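You operate a simulated robot arm through the tools that you are given. There is no shell and no other tool. Be economical: measure what you need, move in short steps, check, and stop when the job is done.

You run a simulated two-armed robot. Do the job below in one go: nothing can be reset, and whatever is moved stays where it is left.

JOB
Take the carton with the smallest size on its label from the top of the bench and put it on the service bench. Take the steel sleeve and put it on top of the nut on the top of the bench. Open the bench drawer, fetch the elbow from the top of the goods stand and set it in the inside the bench drawer, then shut the drawer. Take the lid off the jar on the right end of the packing table and lay it down there. Stack the 32 mm small tote from the right end of the packing table on top of the 42 mm small tote. Take the silver washer from the right end of the packing table and leave it on the top of the goods stand. Take the tee from the right end of the packing table and put it on the top of the bench. The order is free.

Only the result counts: the job must be done as asked and must still hold three seconds after the hand-in. Knocking over, shifting, dropping, spilling or breaking anything else fails it. Lids that push on must go on centred and level and be pressed home; caps that screw on are set level and turned clockwise until they are tight.

ROBOT AND FRAMES
Two 7-joint arms with fingered hands on one trunk, on a base that drives. Base frame: it is fixed to the floor where the robot stands at the start and does not move with it; the origin is under the middle of the robot, x ahead of it, y to its left, z up; the surface under the hand at the start is at about z = 850. Lengths are in mm, angles in rad, forces in N, time in s.
The left shoulder is at the start at [224, 125, 1072], the right one opposite. Places, roughly: bench drawer [-2100, -3200, 700]; carton [750, 250, 750]; elbow (6x6x4 cm) [-1300, 300, 700]; inside the bench drawer [-2100, -3300, 600]; jar [-500, 2500, 750]; nut (8x7x4 cm) [600, -1000, 900]; service bench [-2100, -3300, 800]; small tote [-500, 2250, 750]; steel sleeve (5x5x6 cm) [700, -400, 900]; tee (8x6x4 cm) [-400, 1800, 800]; top of the bench [600, -200, 800]; top of the goods stand [-1400, 200, 700]; washer [-750, 2000, 750]. Payload 3.7 kg a hand.
Tool frame (each hand has its own): the origin (TCP) lies between the finger pads and is the grasp point; the fingertips stand 25 mm ahead of it; z points along the fingers, y is the line along which they close. The gripper opens to 88 mm. The gripper's body begins 29 mm behind the TCP. The gripper is a hand of 5 fingers: y runs from the thumb to the fingers, the wrist lies at [-13, -97, -162] in the tool frame, and closing takes about 1.5 s.
Orientation is that of the tool frame in the base frame, as a unit quaternion [w, x, y, z]. With the fingers straight down and the wrist toward the robot, the tool's x, y and z point along [0, 1, 0], [1, 0, 0] and [0, 0, -1] of the base frame.

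CONTROLS
- The arms move only by the tool drive_tool. It takes "left_series", "right_series" or both (then of equal length, played together; a hand with none holds still); each is a list of rows, each an object (a shift or turn left out is 0, a gripper value left out holds the last) with "delta_pos": the shift along the tool's x, y, z in units of 250 mm (1.0 is 250 mm), a list of three; "angular": the turn, a rotation vector about the tool's x, y, z in units of 120 degrees (1.0 is 120 degrees), a list of three. In form: [{"delta_pos": [tx, ty, tz], "angular": [rx, ry, rz]}, ...]. A call has 1 to 12 rows; each row is the pose to reach, as a shift and turn from the pose commanded when the call began, along the tool's axes at that moment. "left_jaw" and "right_jaw" are, for a hand that has rows, the gripper command, from -1 (fully open) to 1 (shut), values between in proportion, set as the call begins (left out, the last holds). A call with a number of a shift or a turn outside -1 to 1 is refused whole. Each row takes 0.2 s and may step no farther than 50 mm and 0.15 rad from the row before; otherwise, or with a gripper value out of range, the whole call is refused. Where a pose cannot be reached the arm comes as near as it can. A force on the tool above 40 N (or 10 N above the force at the start of the call, whichever is more), or a blocked arm, ends the call early, and 0.2 s more pass. The fingers move at their own pace (about 45 mm/s each) and stop on an object; they squeeze with about 32 N. The grip force told is the motor's: it shows also when the fingers shut on nothing. Time passes only in rows, and 0.2 s behind the last, so rows that repeat a pose let the fingers close. It gives the time, the measured TCP pose, the force on the tool (base axes), the opening and the grip force at its end, in the units of the frame above (readings bear some noise), with the torque about the TCP (base axes, N m) and any sound that the robot's microphone picked up.
- Cameras (640 x 400 px; columns grow to the right, rows downward): "scene" is now at [337, 17.8, 1215]; the picture's right is [0.20, -0.98, 0.00], its down [-0.52, -0.11, -0.85] and it looks along [0.83, 0.17, -0.53] (base axes); focal length 214 px, centre (320, 200). "left" rides on the left gripper at [-59, -79, -105] in its tool frame; the picture's right is [-0.73, -0.32, 0.61], its down [0.62, -0.68, 0.38] and it looks along [0.29, 0.66, 0.70] (tool axes); focal length 234 px, centre (320, 200). "right" rides on the right gripper at [59, -79, -105] in its tool frame; the picture's right is [-0.73, 0.32, -0.61], its down [-0.62, -0.68, 0.38] and it looks along [-0.29, 0.66, 0.70] (tool axes); focal length 234 px, centre (320, 200). There is no depth. A picture from a camera that has moved, and an enlarged one, comes with that camera's place and axes in the base frame and with its lens. The place of the scene camera against the robot may be out by one fixed shift of up to 12 mm in any direction.
- grab_frame(camera): a new picture of that camera. No time passes.
- move_column(by): slides the trunk up (or, below 0, down) by that many mm; the arms and the scene camera ride with it, the base frame stays. It gives what a move gives, with no picture.
- roll_base(legs): drives the robot by 1 to 6 legs, each [ahead, left, turn to the left] in mm, mm and rad, along the robot's own axes; the way and the turn of a leg run together, so that a leg with both is an arc; at most 1500 mm and 3.142 rad a leg. The arms and the cameras ride along, it lands a little off, and it stops where it bumps. It gives what a move gives.
- finger_targets(index, middle, ring, little, thumb_bend, thumb_turn, hand): sets how far each is bent, from 0 (flat) to 1 (curled in); at 0.3 the hand is open as for a grip, at 0.7 the pads meet at the TCP. One left out holds its place. A second passes; each finger stops where it meets its share of the squeeze, and holds until it gets a number again. A gripper value or a shape takes the hand back. It gives what a move gives, with no picture; readings hold the bend of each and the force on index, middle, ring, little, thumb and palm. thumb_turn goes from beside the hand (0) to across from the fingers (1), as for a grip.
- set_grasp(shape, hand): the hand has 5 fingers and takes this shape, open, in about a second: jaw (thumb against the fingers, like two jaws); tri (thumb and two fingers); tip (a fingertip pinch); poke (one finger out to press); point (the index stretched); flat (the hand flat); cup (the hand cupped); fist (a fist). The gripper value then closes the fingers along that shape, each until it touches; the sizes above hold for jaw. It gives what a move gives, with no picture.
- pan_tilt(pan, tilt): turns the head with the scene camera to pan (to the left, within 1.396 rad either way) and tilt (down, from -0.506 to 1.204), counted from straight ahead of the robot. It gives what a move gives.
- close_up(camera, box): a new picture of the part [left, top, right, bottom] of that camera's present view, enlarged. No time passes.
- close_job(): hands the job in; it is judged then, once.

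Work in short steps. Places have to be worked out from the pictures, the camera data and where the tool is seen: move nearer, look again, correct. Check each grasp and each placing, and mend what went wrong. You have 217 turns and 220 pictures in all, those below and enlarged ones among them. Open the grippers and draw the arms clear of the work before you hand the job in, unless the task says otherwise; then end with one line.

The tools are called by a JSON object that holds its "name" and its "arguments". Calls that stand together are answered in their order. drive_tool: Moves the arms, as the interface text tells. Its arguments: {"type":"object","properties":{"left_series":{"type":"array"},"left_jaw":{"type":"number"},"right_series":{"type":"array"},"right_jaw":{"type":"number"}},"required":[]} The other tools are called the same way: move_column (by) slides the trunk up or down; set_grasp (shape, hand) gives the hand a shape; finger_targets (index, middle, ring, little, thumb_bend, thumb_turn, hand) moves the fingers one by one; roll_base (legs) drives the base; pan_tilt (pan, tilt) turns the head that bears the scene camera; grab_frame (camera) takes a picture; close_up (camera, box) takes an enlarged picture of a part of a camera's view; close_job () hands the job in.

At the start:

```text
time: 0.0
left_tcp_pos: [502.7, 258.8, 1101.0]
left_orientation: [0.0, 0.707, 0.707, 0.0]
left_force: [-0.9, 0.3, -0.4]
left_ft_torque: [0.02, -0.03, 0.01]
left_gripper_width: 87.6
left_finger_force: 0.1
left_shape: jaw
left_bend: [0.3, 0.3, 0.3, 0.3, 0.3, 0.98]
left_finger forces: [0.0, 0.1, 0.0, 0.0, 0.0, 0.0]
right_tcp_pos: [567.4, -189.1, 1115.4]
right_orientation: [0.0, 0.707, 0.707, -0.001]
right_force: [0.5, -0.6, -0.5]
right_ft_torque: [0.0, 0.0, 0.03]
right_gripper_width: 87.7
right_finger_force: 0.1
right_shape: jaw
right_bend: [0.3, 0.3, 0.3, 0.3, 0.3, 0.98]
right_finger forces: [0.0, 0.0, 0.1, 0.0, 0.0, 0.1]
trunk travel left (down, up): [-100.0, 316.0]
robot x, y, heading: [-1.1, -3.8, 0.004]
head pan, tilt: [0.199, 0.56]
```

scene: 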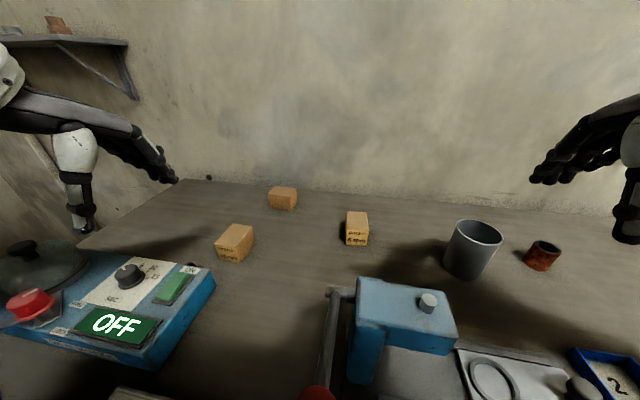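
right: 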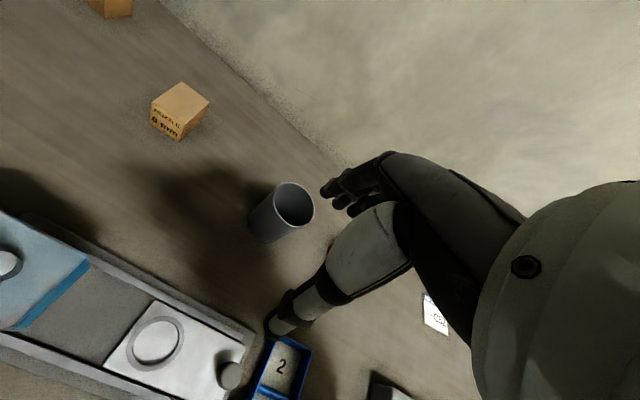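
left: 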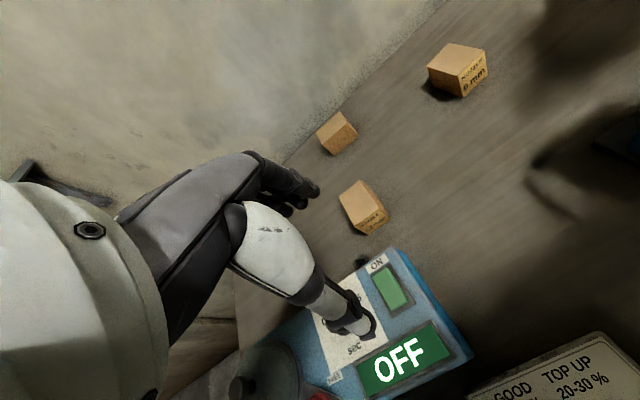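

The scene shows three cartons on the bench; I enlarge the labels to read the sizes.

{"name": "close_up", "arguments": {"camera": "scene", "box": [200, 170, 400, 280]}}

{"name": "close_up", "arguments": {"camera": "left", "box": [300, 30, 500, 250]}}

{"name": "pan_tilt", "arguments": {"pan": -0.7, "tilt": 0.6}}

{"name": "grab_frame", "arguments": {"camera": "scene"}}

```text
3.20 times, centred on (300, 225) of scene
camera zoom: at [337.0, 17.8, 1215.0], right [0.2, -0.98, 0.0], down [-0.52, -0.11, -0.85], along [0.83, 0.17, -0.53], focal length 686 px, centre (384, 120)
```

zoom: 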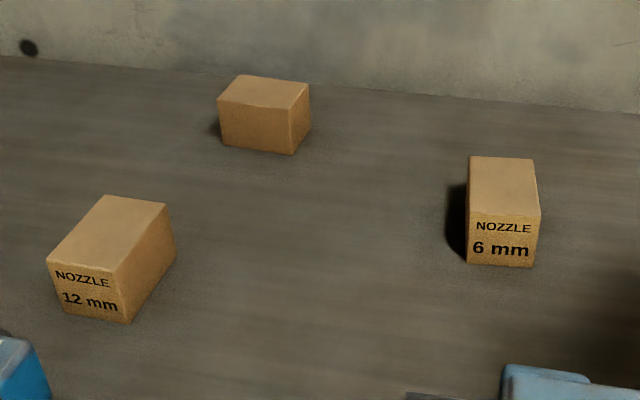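

```text
1.82 times, centred on (400, 140) of left
camera zoom: at [425.9, 200.4, 1205.1], right [-0.32, -0.73, -0.61], down [-0.68, 0.62, -0.38], along [0.66, 0.29, -0.7], focal length 426 px, centre (174, 309)
```

zoom: 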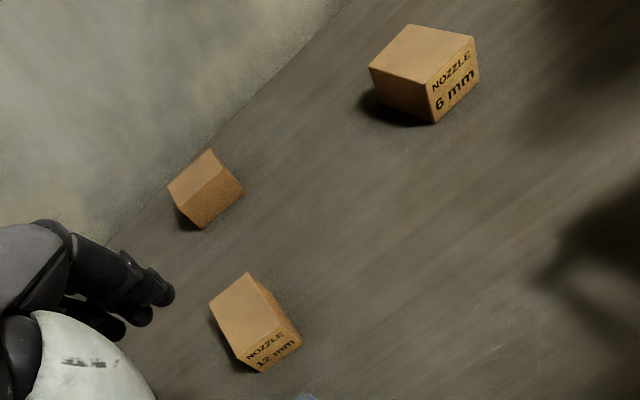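

```text
time: 1.2
left_tcp_pos: [504.5, 258.6, 1101.4]
left_orientation: [0.0, 0.707, 0.707, 0.0]
left_force: [-0.4, 0.4, -0.2]
left_ft_torque: [-0.02, 0.01, 0.0]
left_gripper_width: 87.6
left_finger_force: 0.1
left_shape: jaw
left_bend: [0.3, 0.3, 0.3, 0.3, 0.3, 0.98]
left_finger forces: [0.0, 0.1, 0.0, 0.1, 0.0, 0.1]
right_tcp_pos: [566.8, -189.6, 1115.7]
right_orientation: [-0.001, 0.707, 0.707, 0.0]
right_force: [0.5, 0.4, -0.6]
right_ft_torque: [0.02, -0.01, 0.02]
right_gripper_width: 87.6
right_finger_force: 0.0
right_shape: jaw
right_bend: [0.3, 0.3, 0.3, 0.3, 0.3, 0.98]
right_finger forces: [0.0, 0.0, 0.0, 0.1, 0.1, 0.0]
trunk travel left (down, up): [-100.0, 316.0]
robot x, y, heading: [2.3, -4.0, -0.003]
head pan, tilt: [-0.7, 0.6]
```

```text
214 pictures are left
camera scene: at [316.9, -56.9, 1211.4], right [-0.64, -0.77, 0.0], down [-0.43, 0.36, -0.83], along [0.63, -0.53, -0.56], focal length 214 px, centre (320, 200)
```

scene: 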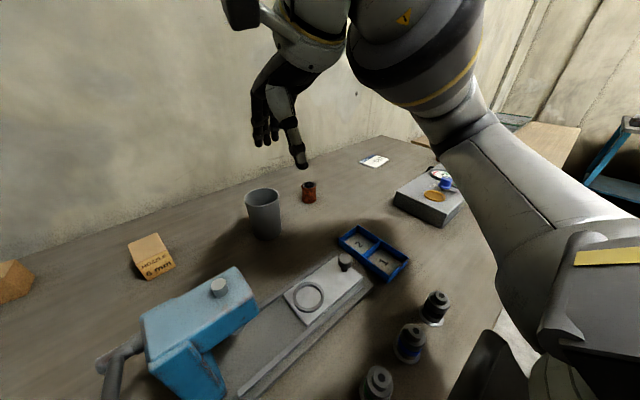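

The third carton's label is hidden. I take a closer look at the right side of the bench, and tilt/pan on to find the nut.

{"name": "close_up", "arguments": {"camera": "scene", "box": [240, 130, 480, 280]}}

{"name": "pan_tilt", "arguments": {"pan": -1.3, "tilt": 0.5}}

{"name": "grab_frame", "arguments": {"camera": "scene"}}

```text
2.67 times, centred on (360, 205) of scene
camera zoom: at [316.9, -56.9, 1211.4], right [-0.64, -0.77, 0.0], down [-0.43, 0.36, -0.83], along [0.63, -0.53, -0.56], focal length 572 px, centre (213, 187)
```

zoom: 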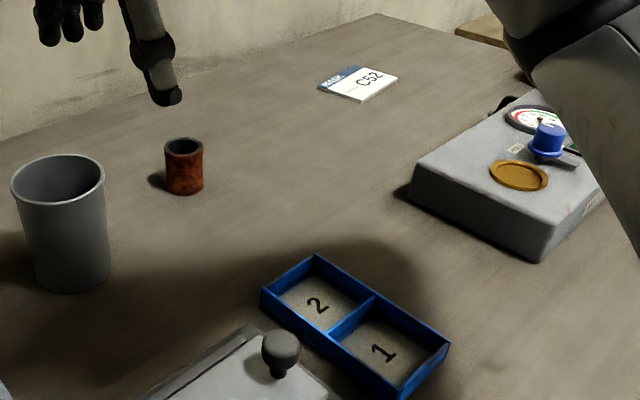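

```text
time: 2.2
left_tcp_pos: [503.9, 260.1, 1101.1]
left_orientation: [0.0, 0.707, 0.707, 0.0]
left_force: [-0.2, -0.6, -1.2]
left_ft_torque: [-0.02, 0.0, 0.01]
left_gripper_width: 87.5
left_finger_force: 0.0
left_shape: jaw
left_bend: [0.3, 0.3, 0.3, 0.3, 0.3, 0.98]
left_finger forces: [0.0, 0.1, 0.0, 0.0, 0.1, 0.0]
right_tcp_pos: [568.1, -189.3, 1115.2]
right_orientation: [-0.001, 0.707, 0.707, -0.001]
right_force: [0.3, 0.7, 0.0]
right_ft_torque: [-0.01, 0.02, 0.0]
right_gripper_width: 87.4
right_finger_force: 0.1
right_shape: jaw
right_bend: [0.3, 0.3, 0.3, 0.3, 0.3, 0.98]
right_finger forces: [0.0, 0.0, 0.1, 0.1, 0.0, 0.0]
trunk travel left (down, up): [-100.0, 316.0]
robot x, y, heading: [-0.2, -0.4, 0.002]
head pan, tilt: [-1.3, 0.499]
```

```text
212 pictures are left
camera scene: at [273.6, -87.7, 1220.5], right [-0.96, -0.27, 0.0], down [-0.13, 0.46, -0.88], along [0.24, -0.85, -0.48], focal length 214 px, centre (320, 200)
```

scene: 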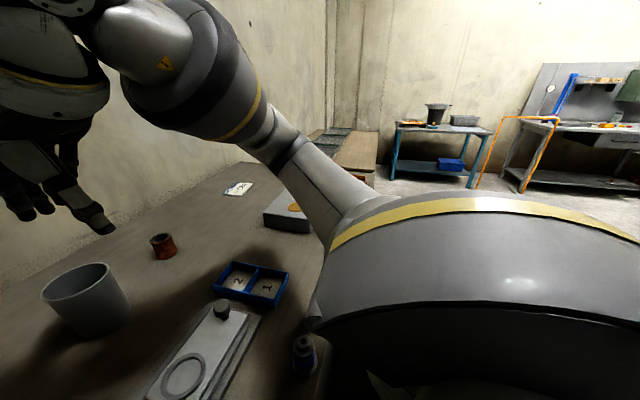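

Sleeve (rusty tube) is near [753,-377]; the grey block device hides the nut. First I swing the left hand to look at the hidden side of the third carton.

{"name": "drive_tool", "arguments": {"left_series": [{"delta_pos": [0.1, 0.06, 0], "angular": [0, 0, 0.07]}, {"delta_pos": [0.2, 0.12, 0], "angular": [0, 0, 0.14]}, {"delta_pos": [0.3, 0.18, 0], "angular": [0, 0, 0.21]}, {"delta_pos": [0.4, 0.24, 0], "angular": [0, 0, 0.28]}, {"delta_pos": [0.5, 0.3, 0], "angular": [0, 0, 0.35]}, {"delta_pos": [0.6, 0.36, 0], "angular": [0, 0, 0.42]}, {"delta_pos": [0.7, 0.42, 0], "angular": [0, 0, 0.49]}, {"delta_pos": [0.8, 0.48, 0], "angular": [0, 0, 0.56]}, {"delta_pos": [0.9, 0.54, 0], "angular": [0, 0, 0.63]}, {"delta_pos": [1.0, 0.6, 0], "angular": [0, 0, 0.7]}]}}

{"name": "grab_frame", "arguments": {"camera": "left"}}

```text
time: 4.4
left_tcp_pos: [654.4, 508.8, 1098.5]
left_orientation: [0.001, 0.999, 0.051, -0.002]
left_force: [0.4, 0.3, -0.4]
left_ft_torque: [-0.01, -0.03, 0.01]
left_gripper_width: 87.9
left_finger_force: 0.0
left_shape: jaw
left_bend: [0.3, 0.3, 0.3, 0.3, 0.3, 0.98]
left_finger forces: [0.0, 0.1, 0.1, 0.1, 0.0, 0.0]
right_tcp_pos: [568.2, -189.2, 1113.7]
right_orientation: [0.0, 0.707, 0.707, -0.001]
right_force: [-0.1, -0.4, 0.2]
right_ft_torque: [0.0, 0.0, -0.01]
right_gripper_width: 87.9
right_finger_force: 0.1
right_shape: jaw
right_bend: [0.3, 0.3, 0.3, 0.3, 0.3, 0.98]
right_finger forces: [0.0, 0.0, 0.0, 0.0, 0.0, 0.1]
trunk travel left (down, up): [-100.0, 316.0]
robot x, y, heading: [-1.8, -0.8, -0.001]
head pan, tilt: [-1.3, 0.499]
```

```text
211 pictures are left
camera left: at [589.1, 581.2, 1203.3], right [-0.76, 0.25, -0.61], down [0.55, 0.74, -0.39], along [0.35, -0.63, -0.7], focal length 234 px, centre (320, 200)
```

left: 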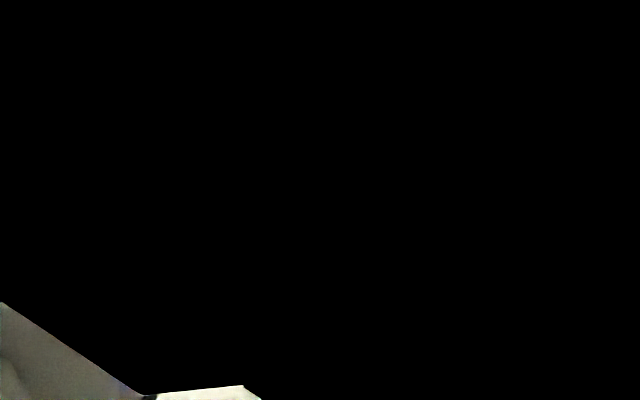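

The camera is blocked by the arm itself; I turn back by about 35 degrees and look again.

{"name": "drive_tool", "arguments": {"left_series": [{"angular": [0, 0, -0.07]}, {"angular": [0, 0, -0.14]}, {"angular": [0, 0, -0.21]}, {"angular": [0, 0, -0.28]}]}}

{"name": "grab_frame", "arguments": {"camera": "left"}}

```text
time: 5.4
left_tcp_pos: [653.2, 509.5, 1102.1]
left_orientation: [0.001, 0.94, 0.341, 0.0]
left_force: [-0.4, 0.1, 0.1]
left_ft_torque: [0.02, -0.01, 0.02]
left_gripper_width: 87.5
left_finger_force: 0.0
left_shape: jaw
left_bend: [0.3, 0.3, 0.3, 0.3, 0.3, 0.98]
left_finger forces: [0.1, 0.0, 0.1, 0.0, 0.0, 0.0]
right_tcp_pos: [566.6, -190.4, 1115.8]
right_orientation: [-0.001, 0.707, 0.707, 0.001]
right_force: [1.0, -0.7, 0.0]
right_ft_torque: [0.0, 0.0, -0.05]
right_gripper_width: 87.8
right_finger_force: 0.1
right_shape: jaw
right_bend: [0.3, 0.3, 0.3, 0.3, 0.3, 0.98]
right_finger forces: [0.0, 0.1, 0.0, 0.0, 0.0, 0.0]
trunk travel left (down, up): [-100.0, 316.0]
robot x, y, heading: [1.6, -1.3, -0.004]
head pan, tilt: [-1.3, 0.499]
```

```text
210 pictures are left
camera left: at [558.7, 533.0, 1205.3], right [-0.76, -0.22, -0.61], down [0.04, 0.92, -0.38], along [0.64, -0.32, -0.7], focal length 234 px, centre (320, 200)
```

left: 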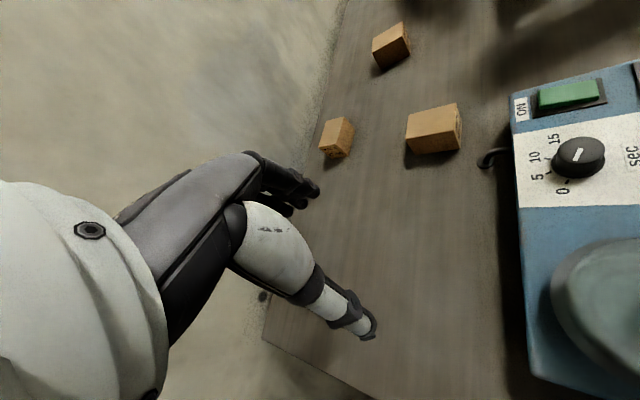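

The third carton's label is now just visible; I enlarge it.

{"name": "close_up", "arguments": {"camera": "left", "box": [305, 105, 369, 169]}}

```text
6.25 times, centred on (337, 137) of left
camera zoom: at [558.7, 533.0, 1205.3], right [-0.76, -0.22, -0.61], down [0.04, 0.92, -0.38], along [0.64, -0.32, -0.7], focal length 1464 px, centre (214, 594)
```

zoom: 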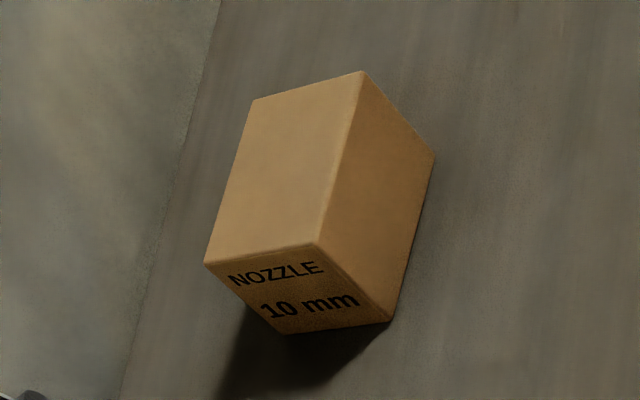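

Third carton is 10 mm, so the 6 mm one is the one to take. Next I move the right hand to the right to see the sleeve and the nut.

{"name": "drive_tool", "arguments": {"right_series": [{"delta_pos": [-0.19, 0, 0]}, {"delta_pos": [-0.38, 0, 0]}, {"delta_pos": [-0.57, 0, 0]}, {"delta_pos": [-0.76, 0, 0]}, {"delta_pos": [-0.95, 0, 0]}]}}

{"name": "grab_frame", "arguments": {"camera": "right"}}

{"name": "grab_frame", "arguments": {"camera": "scene"}}

```text
time: 6.6
left_tcp_pos: [651.7, 508.9, 1102.0]
left_orientation: [0.0, 0.941, 0.339, 0.001]
left_force: [0.0, 0.2, 0.2]
left_ft_torque: [0.0, 0.01, -0.03]
left_gripper_width: 87.6
left_finger_force: 0.1
left_shape: jaw
left_bend: [0.3, 0.3, 0.3, 0.3, 0.3, 0.98]
left_finger forces: [0.0, 0.0, 0.0, 0.0, 0.0, 0.0]
right_tcp_pos: [565.9, -426.1, 1116.7]
right_orientation: [0.0, 0.706, 0.708, 0.0]
right_force: [-0.2, 0.2, 0.3]
right_ft_torque: [0.02, -0.04, 0.02]
right_gripper_width: 87.7
right_finger_force: 0.1
right_shape: jaw
right_bend: [0.3, 0.3, 0.3, 0.3, 0.3, 0.98]
right_finger forces: [0.0, 0.1, 0.1, 0.0, 0.0, 0.1]
trunk travel left (down, up): [-100.0, 316.0]
robot x, y, heading: [-1.4, -0.4, -0.0]
head pan, tilt: [-1.3, 0.499]
```

```text
208 pictures are left
camera right: at [487.9, -365.3, 1221.3], right [0.32, -0.73, 0.61], down [-0.68, -0.62, -0.38], along [0.66, -0.29, -0.69], focal length 234 px, centre (320, 200)
```

right: 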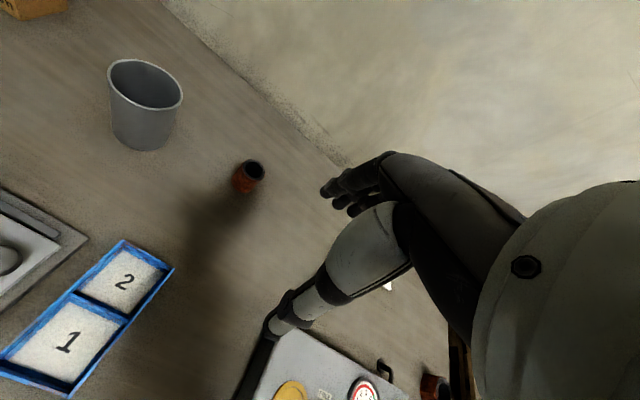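

```text
207 pictures are left
camera scene: at [272.5, -87.9, 1220.9], right [-0.96, -0.27, 0.0], down [-0.13, 0.46, -0.88], along [0.23, -0.85, -0.48], focal length 214 px, centre (320, 200)
```

scene: 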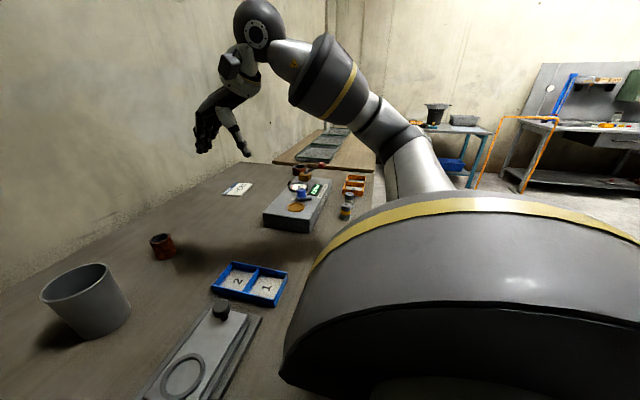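

The nut appears as a rusty piece near [625,-945], behind the grey device. I drive sideways 450 mm to the right so that the right hand reaches both sleeve and nut.

{"name": "roll_base", "arguments": {"legs": [[0, -450, 0]]}}

{"name": "pan_tilt", "arguments": {"pan": -0.9, "tilt": 0.6}}

{"name": "grab_frame", "arguments": {"camera": "right"}}

{"name": "grab_frame", "arguments": {"camera": "scene"}}

```text
time: 11.1
left_tcp_pos: [652.0, 59.5, 1101.3]
left_orientation: [0.0, 0.94, 0.341, 0.0]
left_force: [-0.6, 0.1, 0.3]
left_ft_torque: [0.02, -0.01, 0.01]
left_gripper_width: 87.5
left_finger_force: 0.1
left_shape: jaw
left_bend: [0.3, 0.3, 0.3, 0.3, 0.3, 0.98]
left_finger forces: [0.0, 0.0, 0.0, 0.0, 0.0, 0.0]
right_tcp_pos: [571.5, -874.7, 1116.5]
right_orientation: [0.0, 0.704, 0.71, -0.001]
right_force: [0.4, 0.2, 0.2]
right_ft_torque: [-0.01, -0.02, -0.03]
right_gripper_width: 87.8
right_finger_force: 0.1
right_shape: jaw
right_bend: [0.3, 0.3, 0.3, 0.3, 0.3, 0.98]
right_finger forces: [0.0, 0.0, 0.1, 0.1, 0.0, 0.0]
trunk travel left (down, up): [-100.0, 316.0]
robot x, y, heading: [-2.0, -454.2, 0.004]
head pan, tilt: [-1.3, 0.499]
```

```text
time: 12.0
left_tcp_pos: [652.3, 59.9, 1101.2]
left_orientation: [0.0, 0.939, 0.343, 0.0]
left_force: [-0.3, -0.3, -0.5]
left_ft_torque: [-0.01, -0.02, 0.02]
left_gripper_width: 87.8
left_finger_force: 0.0
left_shape: jaw
left_bend: [0.3, 0.3, 0.3, 0.3, 0.3, 0.98]
left_finger forces: [0.0, 0.1, 0.0, 0.0, 0.0, 0.0]
right_tcp_pos: [571.5, -874.9, 1117.1]
right_orientation: [0.001, 0.705, 0.709, 0.0]
right_force: [0.2, -0.1, -0.2]
right_ft_torque: [0.0, 0.0, 0.02]
right_gripper_width: 87.7
right_finger_force: 0.0
right_shape: jaw
right_bend: [0.3, 0.3, 0.3, 0.3, 0.3, 0.98]
right_finger forces: [0.1, 0.0, 0.0, 0.0, 0.0, 0.2]
trunk travel left (down, up): [-100.0, 316.0]
robot x, y, heading: [2.1, -455.7, 0.003]
head pan, tilt: [-0.901, 0.6]
```

```text
206 pictures are left
camera right: at [493.0, -815.6, 1220.6], right [0.33, -0.72, 0.61], down [-0.68, -0.63, -0.38], along [0.66, -0.29, -0.7], focal length 234 px, centre (320, 200)
```

right: 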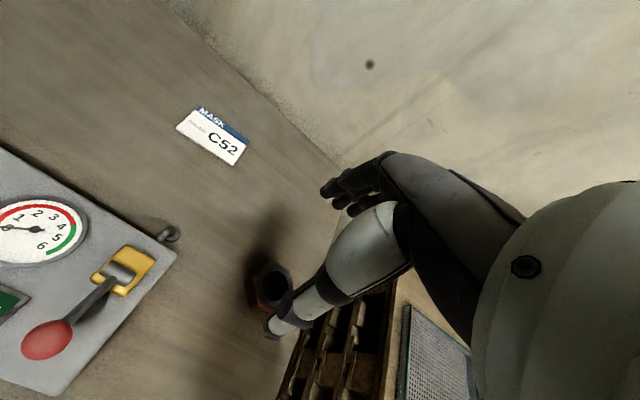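

```text
205 pictures are left
camera scene: at [306.0, -521.3, 1211.5], right [-0.78, -0.63, 0.0], down [-0.35, 0.44, -0.83], along [0.52, -0.64, -0.56], focal length 214 px, centre (320, 200)
```

scene: 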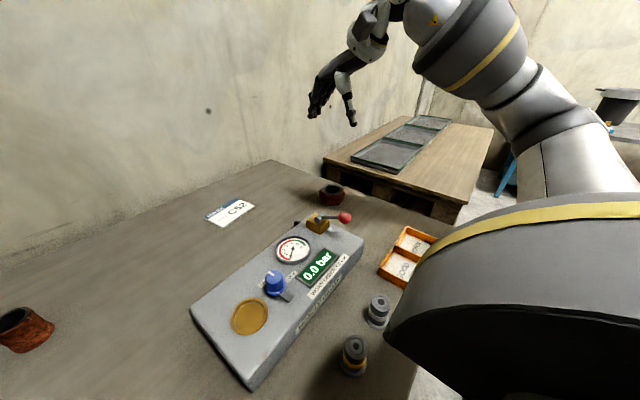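

Nut is at about [615,-952]. I bring the right hand back over the sleeve (est. [745,-370]) to refine it.

{"name": "drive_tool", "arguments": {"right_series": [{"delta_pos": [0.19, 0.06, 0]}, {"delta_pos": [0.38, 0.12, 0]}, {"delta_pos": [0.57, 0.18, 0]}, {"delta_pos": [0.76, 0.24, 0]}, {"delta_pos": [0.95, 0.3, 0]}]}}

{"name": "drive_tool", "arguments": {"right_series": [{"delta_pos": [0.18, 0.06, 0.05]}, {"delta_pos": [0.36, 0.12, 0.1]}, {"delta_pos": [0.54, 0.18, 0.15]}, {"delta_pos": [0.72, 0.24, 0.2]}, {"delta_pos": [0.88, 0.3, 0.25]}]}}

{"name": "grab_frame", "arguments": {"camera": "right"}}

```text
time: 13.2
left_tcp_pos: [651.7, 62.1, 1100.4]
left_orientation: [0.0, 0.94, 0.342, 0.0]
left_force: [0.6, 0.2, -0.5]
left_ft_torque: [-0.02, -0.02, -0.02]
left_gripper_width: 87.6
left_finger_force: 0.0
left_shape: jaw
left_bend: [0.3, 0.3, 0.3, 0.3, 0.3, 0.98]
left_finger forces: [0.1, 0.1, 0.0, 0.0, 0.1, 0.1]
right_tcp_pos: [646.2, -635.9, 1116.9]
right_orientation: [0.001, 0.706, 0.709, -0.001]
right_force: [-0.5, -0.1, 0.3]
right_ft_torque: [0.0, 0.0, -0.01]
right_gripper_width: 87.7
right_finger_force: 0.1
right_shape: jaw
right_bend: [0.3, 0.3, 0.3, 0.3, 0.3, 0.98]
right_finger forces: [0.0, 0.0, 0.0, 0.0, 0.0, 0.0]
trunk travel left (down, up): [-100.0, 316.0]
robot x, y, heading: [3.0, -456.9, 0.007]
head pan, tilt: [-0.901, 0.6]
```

```text
time: 14.4
left_tcp_pos: [651.8, 61.4, 1101.2]
left_orientation: [-0.001, 0.94, 0.342, 0.0]
left_force: [0.9, -0.4, 0.7]
left_ft_torque: [0.01, 0.01, -0.05]
left_gripper_width: 87.8
left_finger_force: 0.1
left_shape: jaw
left_bend: [0.3, 0.3, 0.3, 0.3, 0.3, 0.98]
left_finger forces: [0.0, 0.0, 0.0, 0.0, 0.0, 0.1]
right_tcp_pos: [719.1, -416.3, 1053.1]
right_orientation: [0.0, 0.705, 0.709, 0.0]
right_force: [-0.2, 0.0, -0.3]
right_ft_torque: [-0.03, 0.03, -0.01]
right_gripper_width: 87.6
right_finger_force: 0.1
right_shape: jaw
right_bend: [0.3, 0.3, 0.3, 0.3, 0.3, 0.98]
right_finger forces: [0.1, 0.1, 0.0, 0.0, 0.0, 0.0]
trunk travel left (down, up): [-100.0, 316.0]
robot x, y, heading: [0.9, -453.0, 0.008]
head pan, tilt: [-0.901, 0.6]
```

```text
204 pictures are left
camera right: at [642.1, -356.6, 1158.0], right [0.33, -0.72, 0.61], down [-0.68, -0.63, -0.38], along [0.66, -0.29, -0.7], focal length 234 px, centre (320, 200)
```

right: 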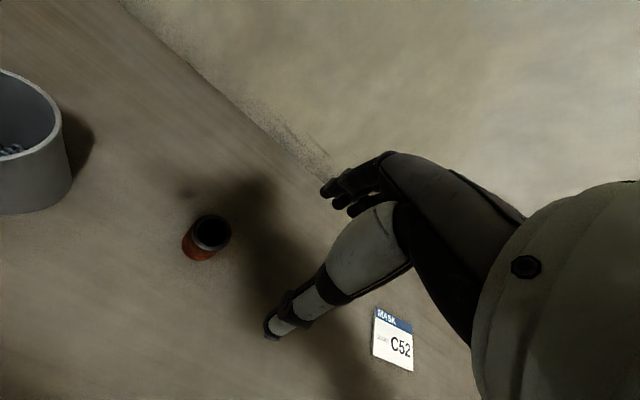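

Triangulated sleeve rim centre: about [743,-366,905], table ~848. I move over it and down to z≈960, then look.

{"name": "drive_tool", "arguments": {"right_series": [{"delta_pos": [0.1, 0.05, 0.1]}, {"delta_pos": [0.2, 0.1, 0.2]}, {"delta_pos": [0.2, 0.1, 0.3]}, {"delta_pos": [0.2, 0.1, 0.36]}], "right_jaw": -1}}

{"name": "grab_frame", "arguments": {"camera": "right"}}

```text
time: 15.4
left_tcp_pos: [652.6, 59.3, 1101.7]
left_orientation: [0.0, 0.94, 0.342, 0.001]
left_force: [0.6, 0.0, -0.9]
left_ft_torque: [0.02, -0.01, -0.03]
left_gripper_width: 87.6
left_finger_force: 0.1
left_shape: jaw
left_bend: [0.3, 0.3, 0.3, 0.3, 0.3, 0.98]
left_finger forces: [0.0, 0.0, 0.1, 0.0, 0.0, 0.0]
right_tcp_pos: [742.6, -367.0, 963.5]
right_orientation: [-0.001, 0.705, 0.709, -0.001]
right_force: [0.5, 0.9, 0.0]
right_ft_torque: [0.01, 0.01, 0.02]
right_gripper_width: 87.8
right_finger_force: 0.1
right_shape: jaw
right_bend: [0.3, 0.3, 0.3, 0.3, 0.3, 0.98]
right_finger forces: [0.0, 0.0, 0.0, 0.0, 0.1, 0.1]
trunk travel left (down, up): [-100.0, 316.0]
robot x, y, heading: [2.0, -454.1, 0.008]
head pan, tilt: [-0.901, 0.6]
```

```text
203 pictures are left
camera right: at [664.5, -306.8, 1068.0], right [0.33, -0.72, 0.61], down [-0.68, -0.63, -0.38], along [0.66, -0.29, -0.7], focal length 234 px, centre (320, 200)
```

right: 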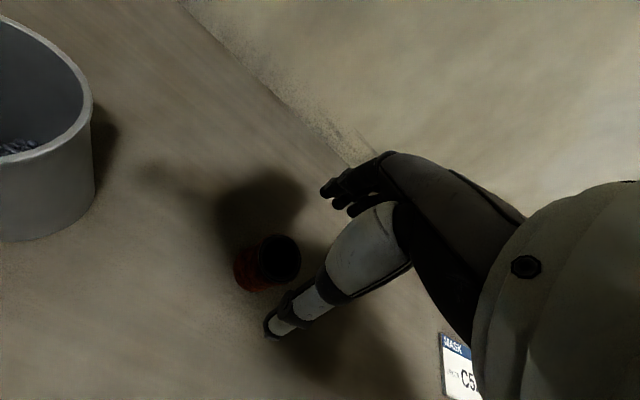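

Rim centre is seen where the tool axis predicts. I go down to z≈882 and close.

{"name": "drive_tool", "arguments": {"right_series": [{"delta_pos": [0, 0, 0.11]}, {"delta_pos": [0, 0, 0.22]}, {"delta_pos": [0, 0, 0.325]}]}}

{"name": "drive_tool", "arguments": {"right_series": [{}, {}, {}, {}, {}, {}, {}], "right_jaw": 1}}

{"name": "drive_tool", "arguments": {"right_series": [{"delta_pos": [0, 0, -0.15]}, {"delta_pos": [0, 0, -0.3]}, {"delta_pos": [0, 0, -0.45]}]}}

{"name": "grab_frame", "arguments": {"camera": "right"}}

```text
time: 16.2
left_tcp_pos: [652.8, 60.7, 1100.0]
left_orientation: [0.0, 0.94, 0.342, 0.001]
left_force: [0.2, -0.4, -0.5]
left_ft_torque: [-0.02, 0.01, -0.03]
left_gripper_width: 87.6
left_finger_force: 0.1
left_shape: jaw
left_bend: [0.3, 0.3, 0.3, 0.3, 0.3, 0.98]
left_finger forces: [0.0, 0.0, 0.1, 0.0, 0.1, 0.0]
right_tcp_pos: [741.7, -366.6, 884.0]
right_orientation: [0.0, 0.706, 0.709, 0.0]
right_force: [-0.4, 0.2, 0.8]
right_ft_torque: [0.01, 0.05, 0.01]
right_gripper_width: 87.7
right_finger_force: 0.1
right_shape: jaw
right_bend: [0.3, 0.3, 0.3, 0.3, 0.3, 0.98]
right_finger forces: [0.0, 0.1, 0.1, 0.1, 0.0, 0.0]
trunk travel left (down, up): [-100.0, 316.0]
robot x, y, heading: [0.2, -452.2, 0.01]
head pan, tilt: [-0.901, 0.6]
```

```text
time: 17.8
left_tcp_pos: [651.9, 60.5, 1100.0]
left_orientation: [-0.001, 0.94, 0.342, 0.0]
left_force: [1.5, 0.5, -0.7]
left_ft_torque: [0.03, -0.02, 0.05]
left_gripper_width: 87.6
left_finger_force: 0.0
left_shape: jaw
left_bend: [0.3, 0.3, 0.3, 0.3, 0.3, 0.98]
left_finger forces: [0.1, 0.0, 0.0, 0.0, 0.1, 0.1]
right_tcp_pos: [742.6, -368.3, 884.5]
right_orientation: [0.0, 0.705, 0.709, 0.0]
right_force: [-1.3, 0.7, 0.1]
right_ft_torque: [0.01, -0.01, 0.01]
right_gripper_width: 33.5
right_finger_force: 32.0
right_shape: jaw
right_bend: [0.74, 0.46, 0.5, 0.47, 0.75, 1.0]
right_finger forces: [15.4, 10.6, 0.0, 0.0, 25.3, 0.0]
trunk travel left (down, up): [-100.0, 316.0]
robot x, y, heading: [2.8, -454.9, 0.007]
head pan, tilt: [-0.901, 0.6]
```

```text
time: 18.6
left_tcp_pos: [652.7, 59.9, 1103.6]
left_orientation: [0.0, 0.94, 0.342, 0.0]
left_force: [-0.2, 0.1, -0.5]
left_ft_torque: [0.0, 0.01, 0.03]
left_gripper_width: 87.5
left_finger_force: 0.1
left_shape: jaw
left_bend: [0.3, 0.3, 0.3, 0.3, 0.3, 0.98]
left_finger forces: [0.0, 0.0, 0.0, 0.0, 0.0, 0.1]
right_tcp_pos: [740.5, -367.8, 996.9]
right_orientation: [0.0, 0.704, 0.71, 0.001]
right_force: [0.4, 0.3, -2.7]
right_ft_torque: [0.03, 0.04, -0.04]
right_gripper_width: 33.3
right_finger_force: 32.6
right_shape: jaw
right_bend: [0.74, 0.46, 0.5, 0.47, 0.75, 1.0]
right_finger forces: [16.1, 10.6, 0.1, 0.0, 25.3, 0.0]
trunk travel left (down, up): [-100.0, 316.0]
robot x, y, heading: [-3.3, -452.2, 0.005]
head pan, tilt: [-0.901, 0.6]
```

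```text
202 pictures are left
camera right: at [662.5, -306.9, 1101.0], right [0.33, -0.72, 0.61], down [-0.68, -0.63, -0.38], along [0.66, -0.29, -0.7], focal length 234 px, centre (320, 200)
```

right: 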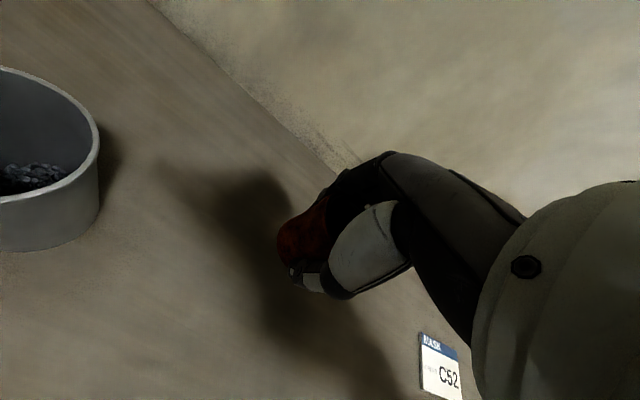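

The sleeve is held (2.5 N weight). I check its attitude with the scene camera.

{"name": "pan_tilt", "arguments": {"pan": 0.2, "tilt": 0.5}}

{"name": "close_up", "arguments": {"camera": "scene", "box": [240, 80, 480, 230]}}

{"name": "close_up", "arguments": {"camera": "right", "box": [240, 140, 400, 300]}}

```text
time: 19.9
left_tcp_pos: [653.0, 60.0, 1101.3]
left_orientation: [0.0, 0.94, 0.342, -0.001]
left_force: [-0.8, 0.3, -0.9]
left_ft_torque: [-0.01, -0.01, -0.01]
left_gripper_width: 87.5
left_finger_force: 0.0
left_shape: jaw
left_bend: [0.3, 0.3, 0.3, 0.3, 0.3, 0.98]
left_finger forces: [0.0, 0.0, 0.0, 0.0, 0.0, 0.0]
right_tcp_pos: [742.8, -366.7, 995.9]
right_orientation: [0.0, 0.705, 0.709, 0.0]
right_force: [-0.6, -0.1, -2.7]
right_ft_torque: [0.0, 0.05, -0.03]
right_gripper_width: 33.6
right_finger_force: 32.3
right_shape: jaw
right_bend: [0.74, 0.46, 0.5, 0.47, 0.75, 1.0]
right_finger forces: [16.1, 10.6, 0.1, 0.0, 25.1, 0.0]
trunk travel left (down, up): [-100.0, 316.0]
robot x, y, heading: [2.2, -454.2, 0.01]
head pan, tilt: [0.201, 0.499]
```

```text
2.67 times, centred on (360, 155) of scene
camera zoom: at [340.1, -433.7, 1220.4], right [0.21, -0.98, 0.0], down [-0.47, -0.1, -0.88], along [0.86, 0.18, -0.48], focal length 572 px, centre (213, 320)
```

zoom: 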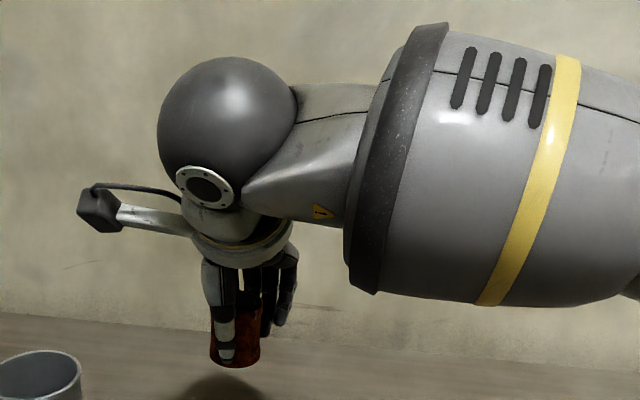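

```text
2.50 times, centred on (320, 220) of right
camera zoom: at [663.7, -307.2, 1099.5], right [0.33, -0.72, 0.61], down [-0.68, -0.63, -0.38], along [0.66, -0.29, -0.7], focal length 585 px, centre (320, 150)
```

zoom: 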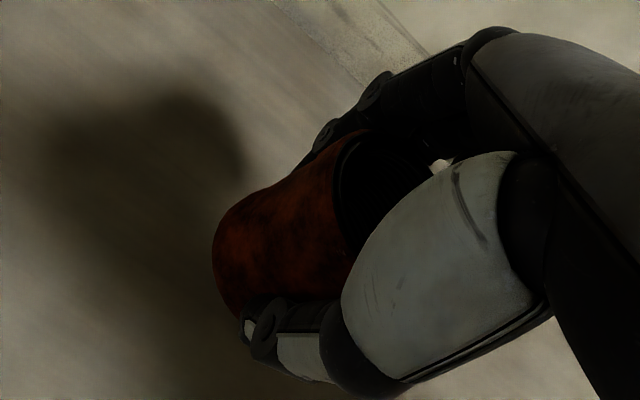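

Sleeve hangs vertically, centred at the TCP. I carry it toward the nut at z≈1040.

{"name": "drive_tool", "arguments": {"right_series": [{"delta_pos": [-0.17, 0, -0.08]}, {"delta_pos": [-0.35, -0.04, -0.16]}, {"delta_pos": [-0.54, -0.07, -0.16]}, {"delta_pos": [-0.73, -0.1, -0.16]}, {"delta_pos": [-0.92, -0.13, -0.16]}]}}

{"name": "drive_tool", "arguments": {"right_series": [{"delta_pos": [-0.19, -0.04, 0]}, {"delta_pos": [-0.37, -0.08, 0]}, {"delta_pos": [-0.55, -0.12, 0]}, {"delta_pos": [-0.73, -0.16, 0]}, {"delta_pos": [-0.9, -0.2, 0]}]}}

{"name": "pan_tilt", "arguments": {"pan": -0.9, "tilt": 0.5}}

{"name": "grab_frame", "arguments": {"camera": "right"}}

{"name": "close_up", "arguments": {"camera": "scene", "box": [240, 100, 480, 250]}}

```text
refused: row 2 steps farther than a row can; nothing moved
```

```text
time: 21.1
left_tcp_pos: [652.2, 59.0, 1101.7]
left_orientation: [0.0, 0.94, 0.342, -0.001]
left_force: [0.4, 0.5, -0.3]
left_ft_torque: [0.0, 0.0, 0.01]
left_gripper_width: 87.5
left_finger_force: 0.2
left_shape: jaw
left_bend: [0.3, 0.3, 0.3, 0.3, 0.3, 0.98]
left_finger forces: [0.0, 0.0, 0.1, 0.1, 0.0, 0.0]
right_tcp_pos: [694.5, -592.5, 994.4]
right_orientation: [0.001, 0.705, 0.709, 0.0]
right_force: [0.5, 0.2, -2.7]
right_ft_torque: [-0.01, 0.03, -0.01]
right_gripper_width: 33.3
right_finger_force: 32.2
right_shape: jaw
right_bend: [0.74, 0.46, 0.5, 0.47, 0.75, 1.0]
right_finger forces: [16.0, 10.8, 0.1, 0.0, 25.2, 0.0]
trunk travel left (down, up): [-100.0, 316.0]
robot x, y, heading: [-1.9, -454.7, 0.006]
head pan, tilt: [0.201, 0.499]
```

```text
time: 22.4
left_tcp_pos: [652.3, 60.6, 1100.5]
left_orientation: [0.0, 0.94, 0.341, 0.001]
left_force: [0.8, 0.0, -1.3]
left_ft_torque: [0.03, -0.02, 0.0]
left_gripper_width: 87.5
left_finger_force: 0.0
left_shape: jaw
left_bend: [0.3, 0.3, 0.3, 0.3, 0.3, 0.98]
left_finger forces: [0.1, 0.0, 0.0, 0.0, 0.1, 0.1]
right_tcp_pos: [695.7, -591.2, 995.3]
right_orientation: [0.0, 0.704, 0.71, 0.001]
right_force: [-0.4, 0.1, -2.8]
right_ft_torque: [0.01, 0.03, 0.02]
right_gripper_width: 33.5
right_finger_force: 31.9
right_shape: jaw
right_bend: [0.74, 0.46, 0.5, 0.47, 0.75, 1.0]
right_finger forces: [16.1, 10.8, 0.2, 0.0, 25.2, 0.0]
trunk travel left (down, up): [-100.0, 316.0]
robot x, y, heading: [-2.9, -454.5, 0.006]
head pan, tilt: [-0.901, 0.499]
```

```text
199 pictures are left
camera right: at [616.8, -531.3, 1098.9], right [0.33, -0.72, 0.61], down [-0.68, -0.63, -0.38], along [0.66, -0.29, -0.7], focal length 234 px, centre (320, 200)
```

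right: 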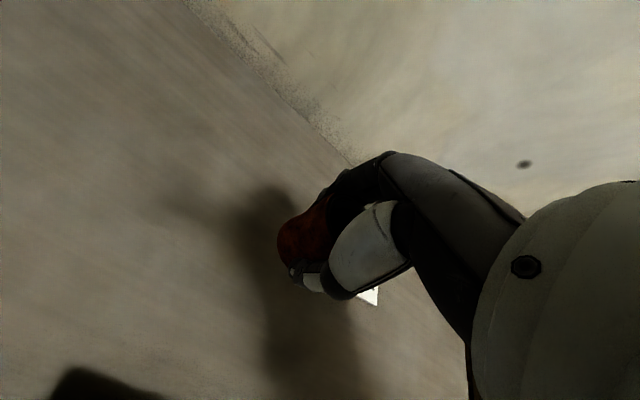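

```text
2.67 times, centred on (360, 175) of scene
camera zoom: at [308.1, -523.3, 1220.4], right [-0.78, -0.63, 0.0], down [-0.3, 0.37, -0.88], along [0.55, -0.68, -0.48], focal length 572 px, centre (213, 267)
```

zoom: 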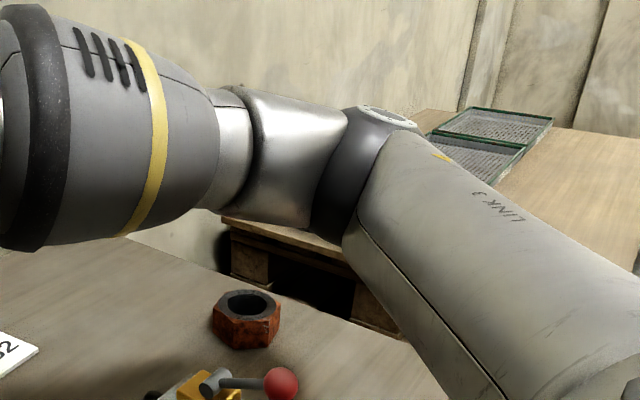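

Nut top centre works out to about [611,-953]. I carry the sleeve above it at z≈1040.

{"name": "drive_tool", "arguments": {"right_series": [{"delta_pos": [-0.17, -0.04, -0.06]}, {"delta_pos": [-0.34, -0.08, -0.12]}, {"delta_pos": [-0.52, -0.12, -0.18]}, {"delta_pos": [-0.7, -0.16, -0.18]}, {"delta_pos": [-0.88, -0.2, -0.18]}]}}

{"name": "drive_tool", "arguments": {"right_series": [{"delta_pos": [-0.18, -0.04, 0]}, {"delta_pos": [-0.36, -0.08, 0]}, {"delta_pos": [-0.54, -0.13, 0]}, {"delta_pos": [-0.54, -0.13, 0]}]}}

{"name": "grab_frame", "arguments": {"camera": "right"}}

{"name": "close_up", "arguments": {"camera": "scene", "box": [240, 100, 480, 250]}}

```text
time: 23.6
left_tcp_pos: [651.8, 58.2, 1101.7]
left_orientation: [-0.001, 0.939, 0.343, 0.002]
left_force: [-0.5, 0.9, 0.4]
left_ft_torque: [0.0, 0.05, -0.02]
left_gripper_width: 87.7
left_finger_force: 0.1
left_shape: jaw
left_bend: [0.3, 0.3, 0.3, 0.3, 0.3, 0.98]
left_finger forces: [0.1, 0.1, 0.1, 0.0, 0.0, 0.0]
right_tcp_pos: [646.0, -813.9, 1045.7]
right_orientation: [0.0, 0.705, 0.709, 0.0]
right_force: [-0.1, 0.3, -2.7]
right_ft_torque: [-0.01, 0.03, 0.02]
right_gripper_width: 33.3
right_finger_force: 32.0
right_shape: jaw
right_bend: [0.74, 0.46, 0.5, 0.47, 0.75, 1.0]
right_finger forces: [15.9, 10.9, 0.3, 0.0, 25.1, 0.1]
trunk travel left (down, up): [-100.0, 316.0]
robot x, y, heading: [3.4, -456.2, 0.005]
head pan, tilt: [-0.901, 0.499]
```

```text
time: 24.6
left_tcp_pos: [652.2, 60.6, 1099.3]
left_orientation: [0.0, 0.94, 0.342, -0.001]
left_force: [0.6, 0.3, -0.1]
left_ft_torque: [0.0, 0.01, -0.02]
left_gripper_width: 87.8
left_finger_force: 0.2
left_shape: jaw
left_bend: [0.3, 0.3, 0.3, 0.3, 0.3, 0.98]
left_finger forces: [0.1, 0.0, 0.0, 0.0, 0.0, 0.0]
right_tcp_pos: [616.0, -948.0, 1039.3]
right_orientation: [0.0, 0.705, 0.709, 0.0]
right_force: [0.2, -0.4, -3.1]
right_ft_torque: [0.01, 0.05, 0.03]
right_gripper_width: 33.3
right_finger_force: 32.0
right_shape: jaw
right_bend: [0.74, 0.46, 0.5, 0.47, 0.75, 1.0]
right_finger forces: [15.9, 11.0, 0.2, 0.1, 25.1, 0.0]
trunk travel left (down, up): [-100.0, 316.0]
robot x, y, heading: [2.6, -449.9, 0.005]
head pan, tilt: [-0.901, 0.499]
```

```text
197 pictures are left
camera right: at [537.3, -888.5, 1144.1], right [0.33, -0.72, 0.61], down [-0.68, -0.63, -0.38], along [0.66, -0.29, -0.7], focal length 234 px, centre (320, 200)
```

right: 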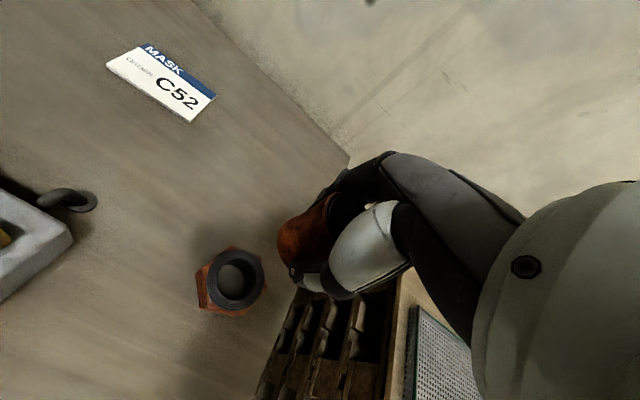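

```text
2.67 times, centred on (360, 175) of scene
camera zoom: at [308.6, -523.2, 1220.1], right [-0.78, -0.63, 0.0], down [-0.3, 0.37, -0.88], along [0.55, -0.68, -0.48], focal length 572 px, centre (213, 267)
```

zoom: 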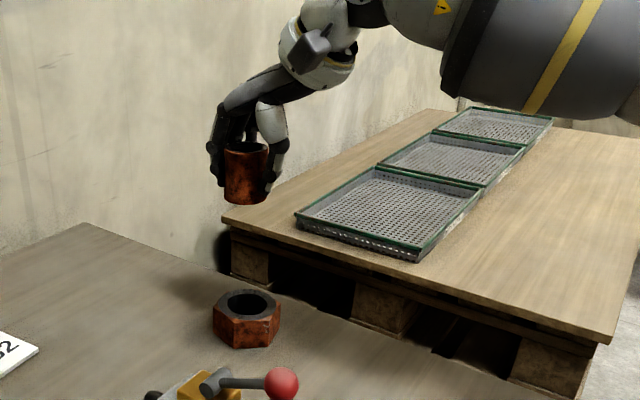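

Nut centre matches the TCP; the sleeve axis seems to sit a few mm off, so I shift (-3,-5) mm while descending to z≈935.

{"name": "drive_tool", "arguments": {"right_series": [{"delta_pos": [-0.02, -0.012, 0.15]}, {"delta_pos": [-0.02, -0.012, 0.3]}, {"delta_pos": [-0.02, -0.012, 0.41]}, {"delta_pos": [-0.02, -0.012, 0.41]}]}}

{"name": "grab_frame", "arguments": {"camera": "right"}}

{"name": "close_up", "arguments": {"camera": "scene", "box": [270, 140, 390, 215]}}

```text
time: 25.6
left_tcp_pos: [652.3, 60.0, 1101.1]
left_orientation: [0.001, 0.94, 0.342, 0.001]
left_force: [0.7, 0.3, -0.6]
left_ft_torque: [0.01, -0.03, 0.01]
left_gripper_width: 87.6
left_finger_force: 0.0
left_shape: jaw
left_bend: [0.3, 0.3, 0.3, 0.3, 0.3, 0.98]
left_finger forces: [0.1, 0.1, 0.1, 0.1, 0.0, 0.1]
right_tcp_pos: [611.2, -953.8, 938.2]
right_orientation: [-0.001, 0.705, 0.709, 0.0]
right_force: [0.3, 0.3, -2.7]
right_ft_torque: [0.03, 0.0, 0.04]
right_gripper_width: 33.3
right_finger_force: 31.8
right_shape: jaw
right_bend: [0.74, 0.46, 0.5, 0.47, 0.75, 1.0]
right_finger forces: [15.9, 11.0, 0.3, 0.0, 25.0, 0.0]
trunk travel left (down, up): [-100.0, 316.0]
robot x, y, heading: [-1.6, -456.0, 0.007]
head pan, tilt: [-0.901, 0.499]
```

```text
195 pictures are left
camera right: at [532.5, -893.7, 1042.6], right [0.33, -0.72, 0.61], down [-0.68, -0.63, -0.38], along [0.66, -0.29, -0.7], focal length 234 px, centre (320, 200)
```

right: 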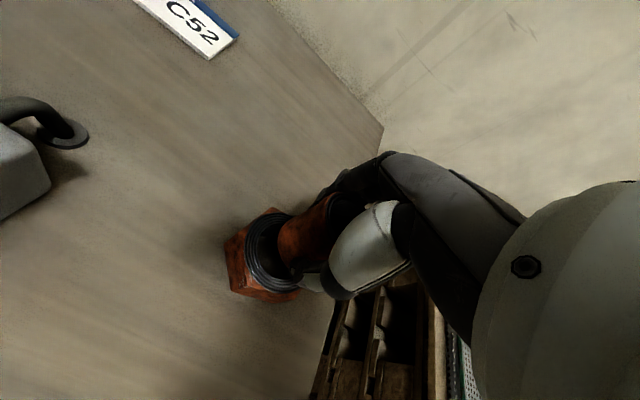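

```text
5.33 times, centred on (330, 178) of scene
camera zoom: at [307.8, -523.4, 1220.5], right [-0.78, -0.63, 0.0], down [-0.3, 0.37, -0.88], along [0.55, -0.68, -0.48], focal length 1144 px, centre (267, 320)
```

zoom: 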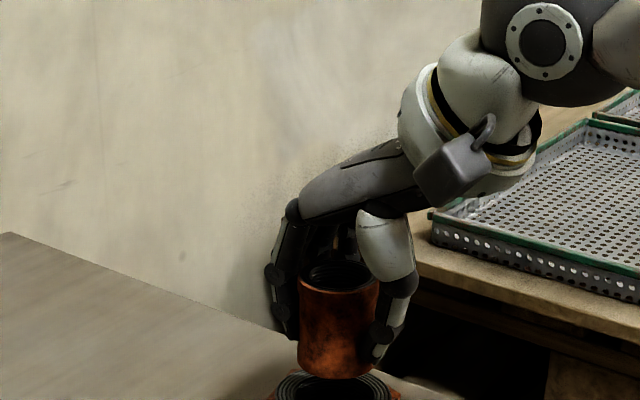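

Sleeve is ~13 mm above the nut; I enlarge the hand view to compare centres.

{"name": "close_up", "arguments": {"camera": "right", "box": [210, 180, 370, 320]}}

{"name": "pan_tilt", "arguments": {"pan": -0.9, "tilt": 0.75}}

{"name": "close_up", "arguments": {"camera": "scene", "box": [270, 110, 390, 185]}}

```text
2.86 times, centred on (290, 250) of right
camera zoom: at [532.5, -893.7, 1042.6], right [0.33, -0.72, 0.61], down [-0.68, -0.63, -0.38], along [0.66, -0.29, -0.7], focal length 669 px, centre (406, 57)
```

zoom: 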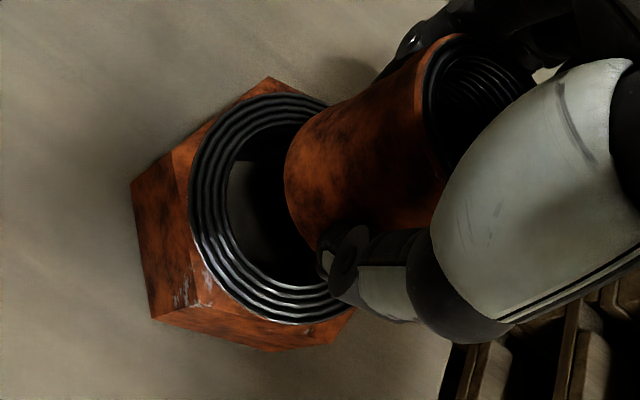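

```text
time: 26.4
left_tcp_pos: [651.8, 59.7, 1102.0]
left_orientation: [0.0, 0.94, 0.342, 0.0]
left_force: [-0.4, -0.7, 0.5]
left_ft_torque: [0.0, 0.04, -0.02]
left_gripper_width: 87.7
left_finger_force: 0.1
left_shape: jaw
left_bend: [0.3, 0.3, 0.3, 0.3, 0.3, 0.98]
left_finger forces: [0.0, 0.1, 0.0, 0.1, 0.1, 0.1]
right_tcp_pos: [610.9, -954.0, 939.4]
right_orientation: [0.0, 0.705, 0.709, 0.0]
right_force: [-0.3, 0.9, -2.7]
right_ft_torque: [-0.02, 0.01, 0.03]
right_gripper_width: 33.0
right_finger_force: 32.1
right_shape: jaw
right_bend: [0.74, 0.46, 0.5, 0.47, 0.75, 1.0]
right_finger forces: [15.9, 11.0, 0.2, 0.0, 25.1, 0.0]
trunk travel left (down, up): [-100.0, 316.0]
robot x, y, heading: [-1.2, -457.9, 0.008]
head pan, tilt: [-0.901, 0.75]
```

```text
5.33 times, centred on (330, 148) of scene
camera zoom: at [302.9, -517.1, 1198.5], right [-0.78, -0.63, 0.0], down [-0.43, 0.53, -0.73], along [0.46, -0.57, -0.68], focal length 1144 px, centre (267, 480)
```

zoom: 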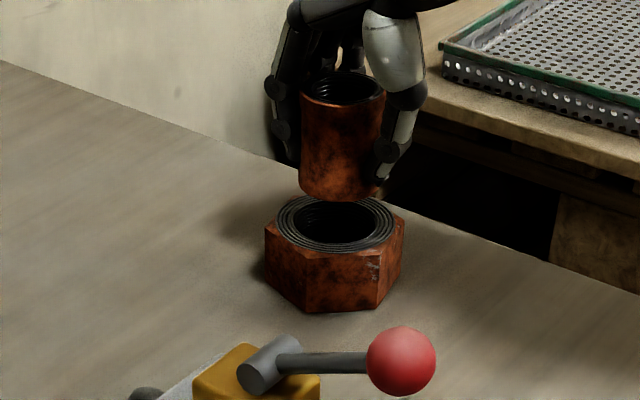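

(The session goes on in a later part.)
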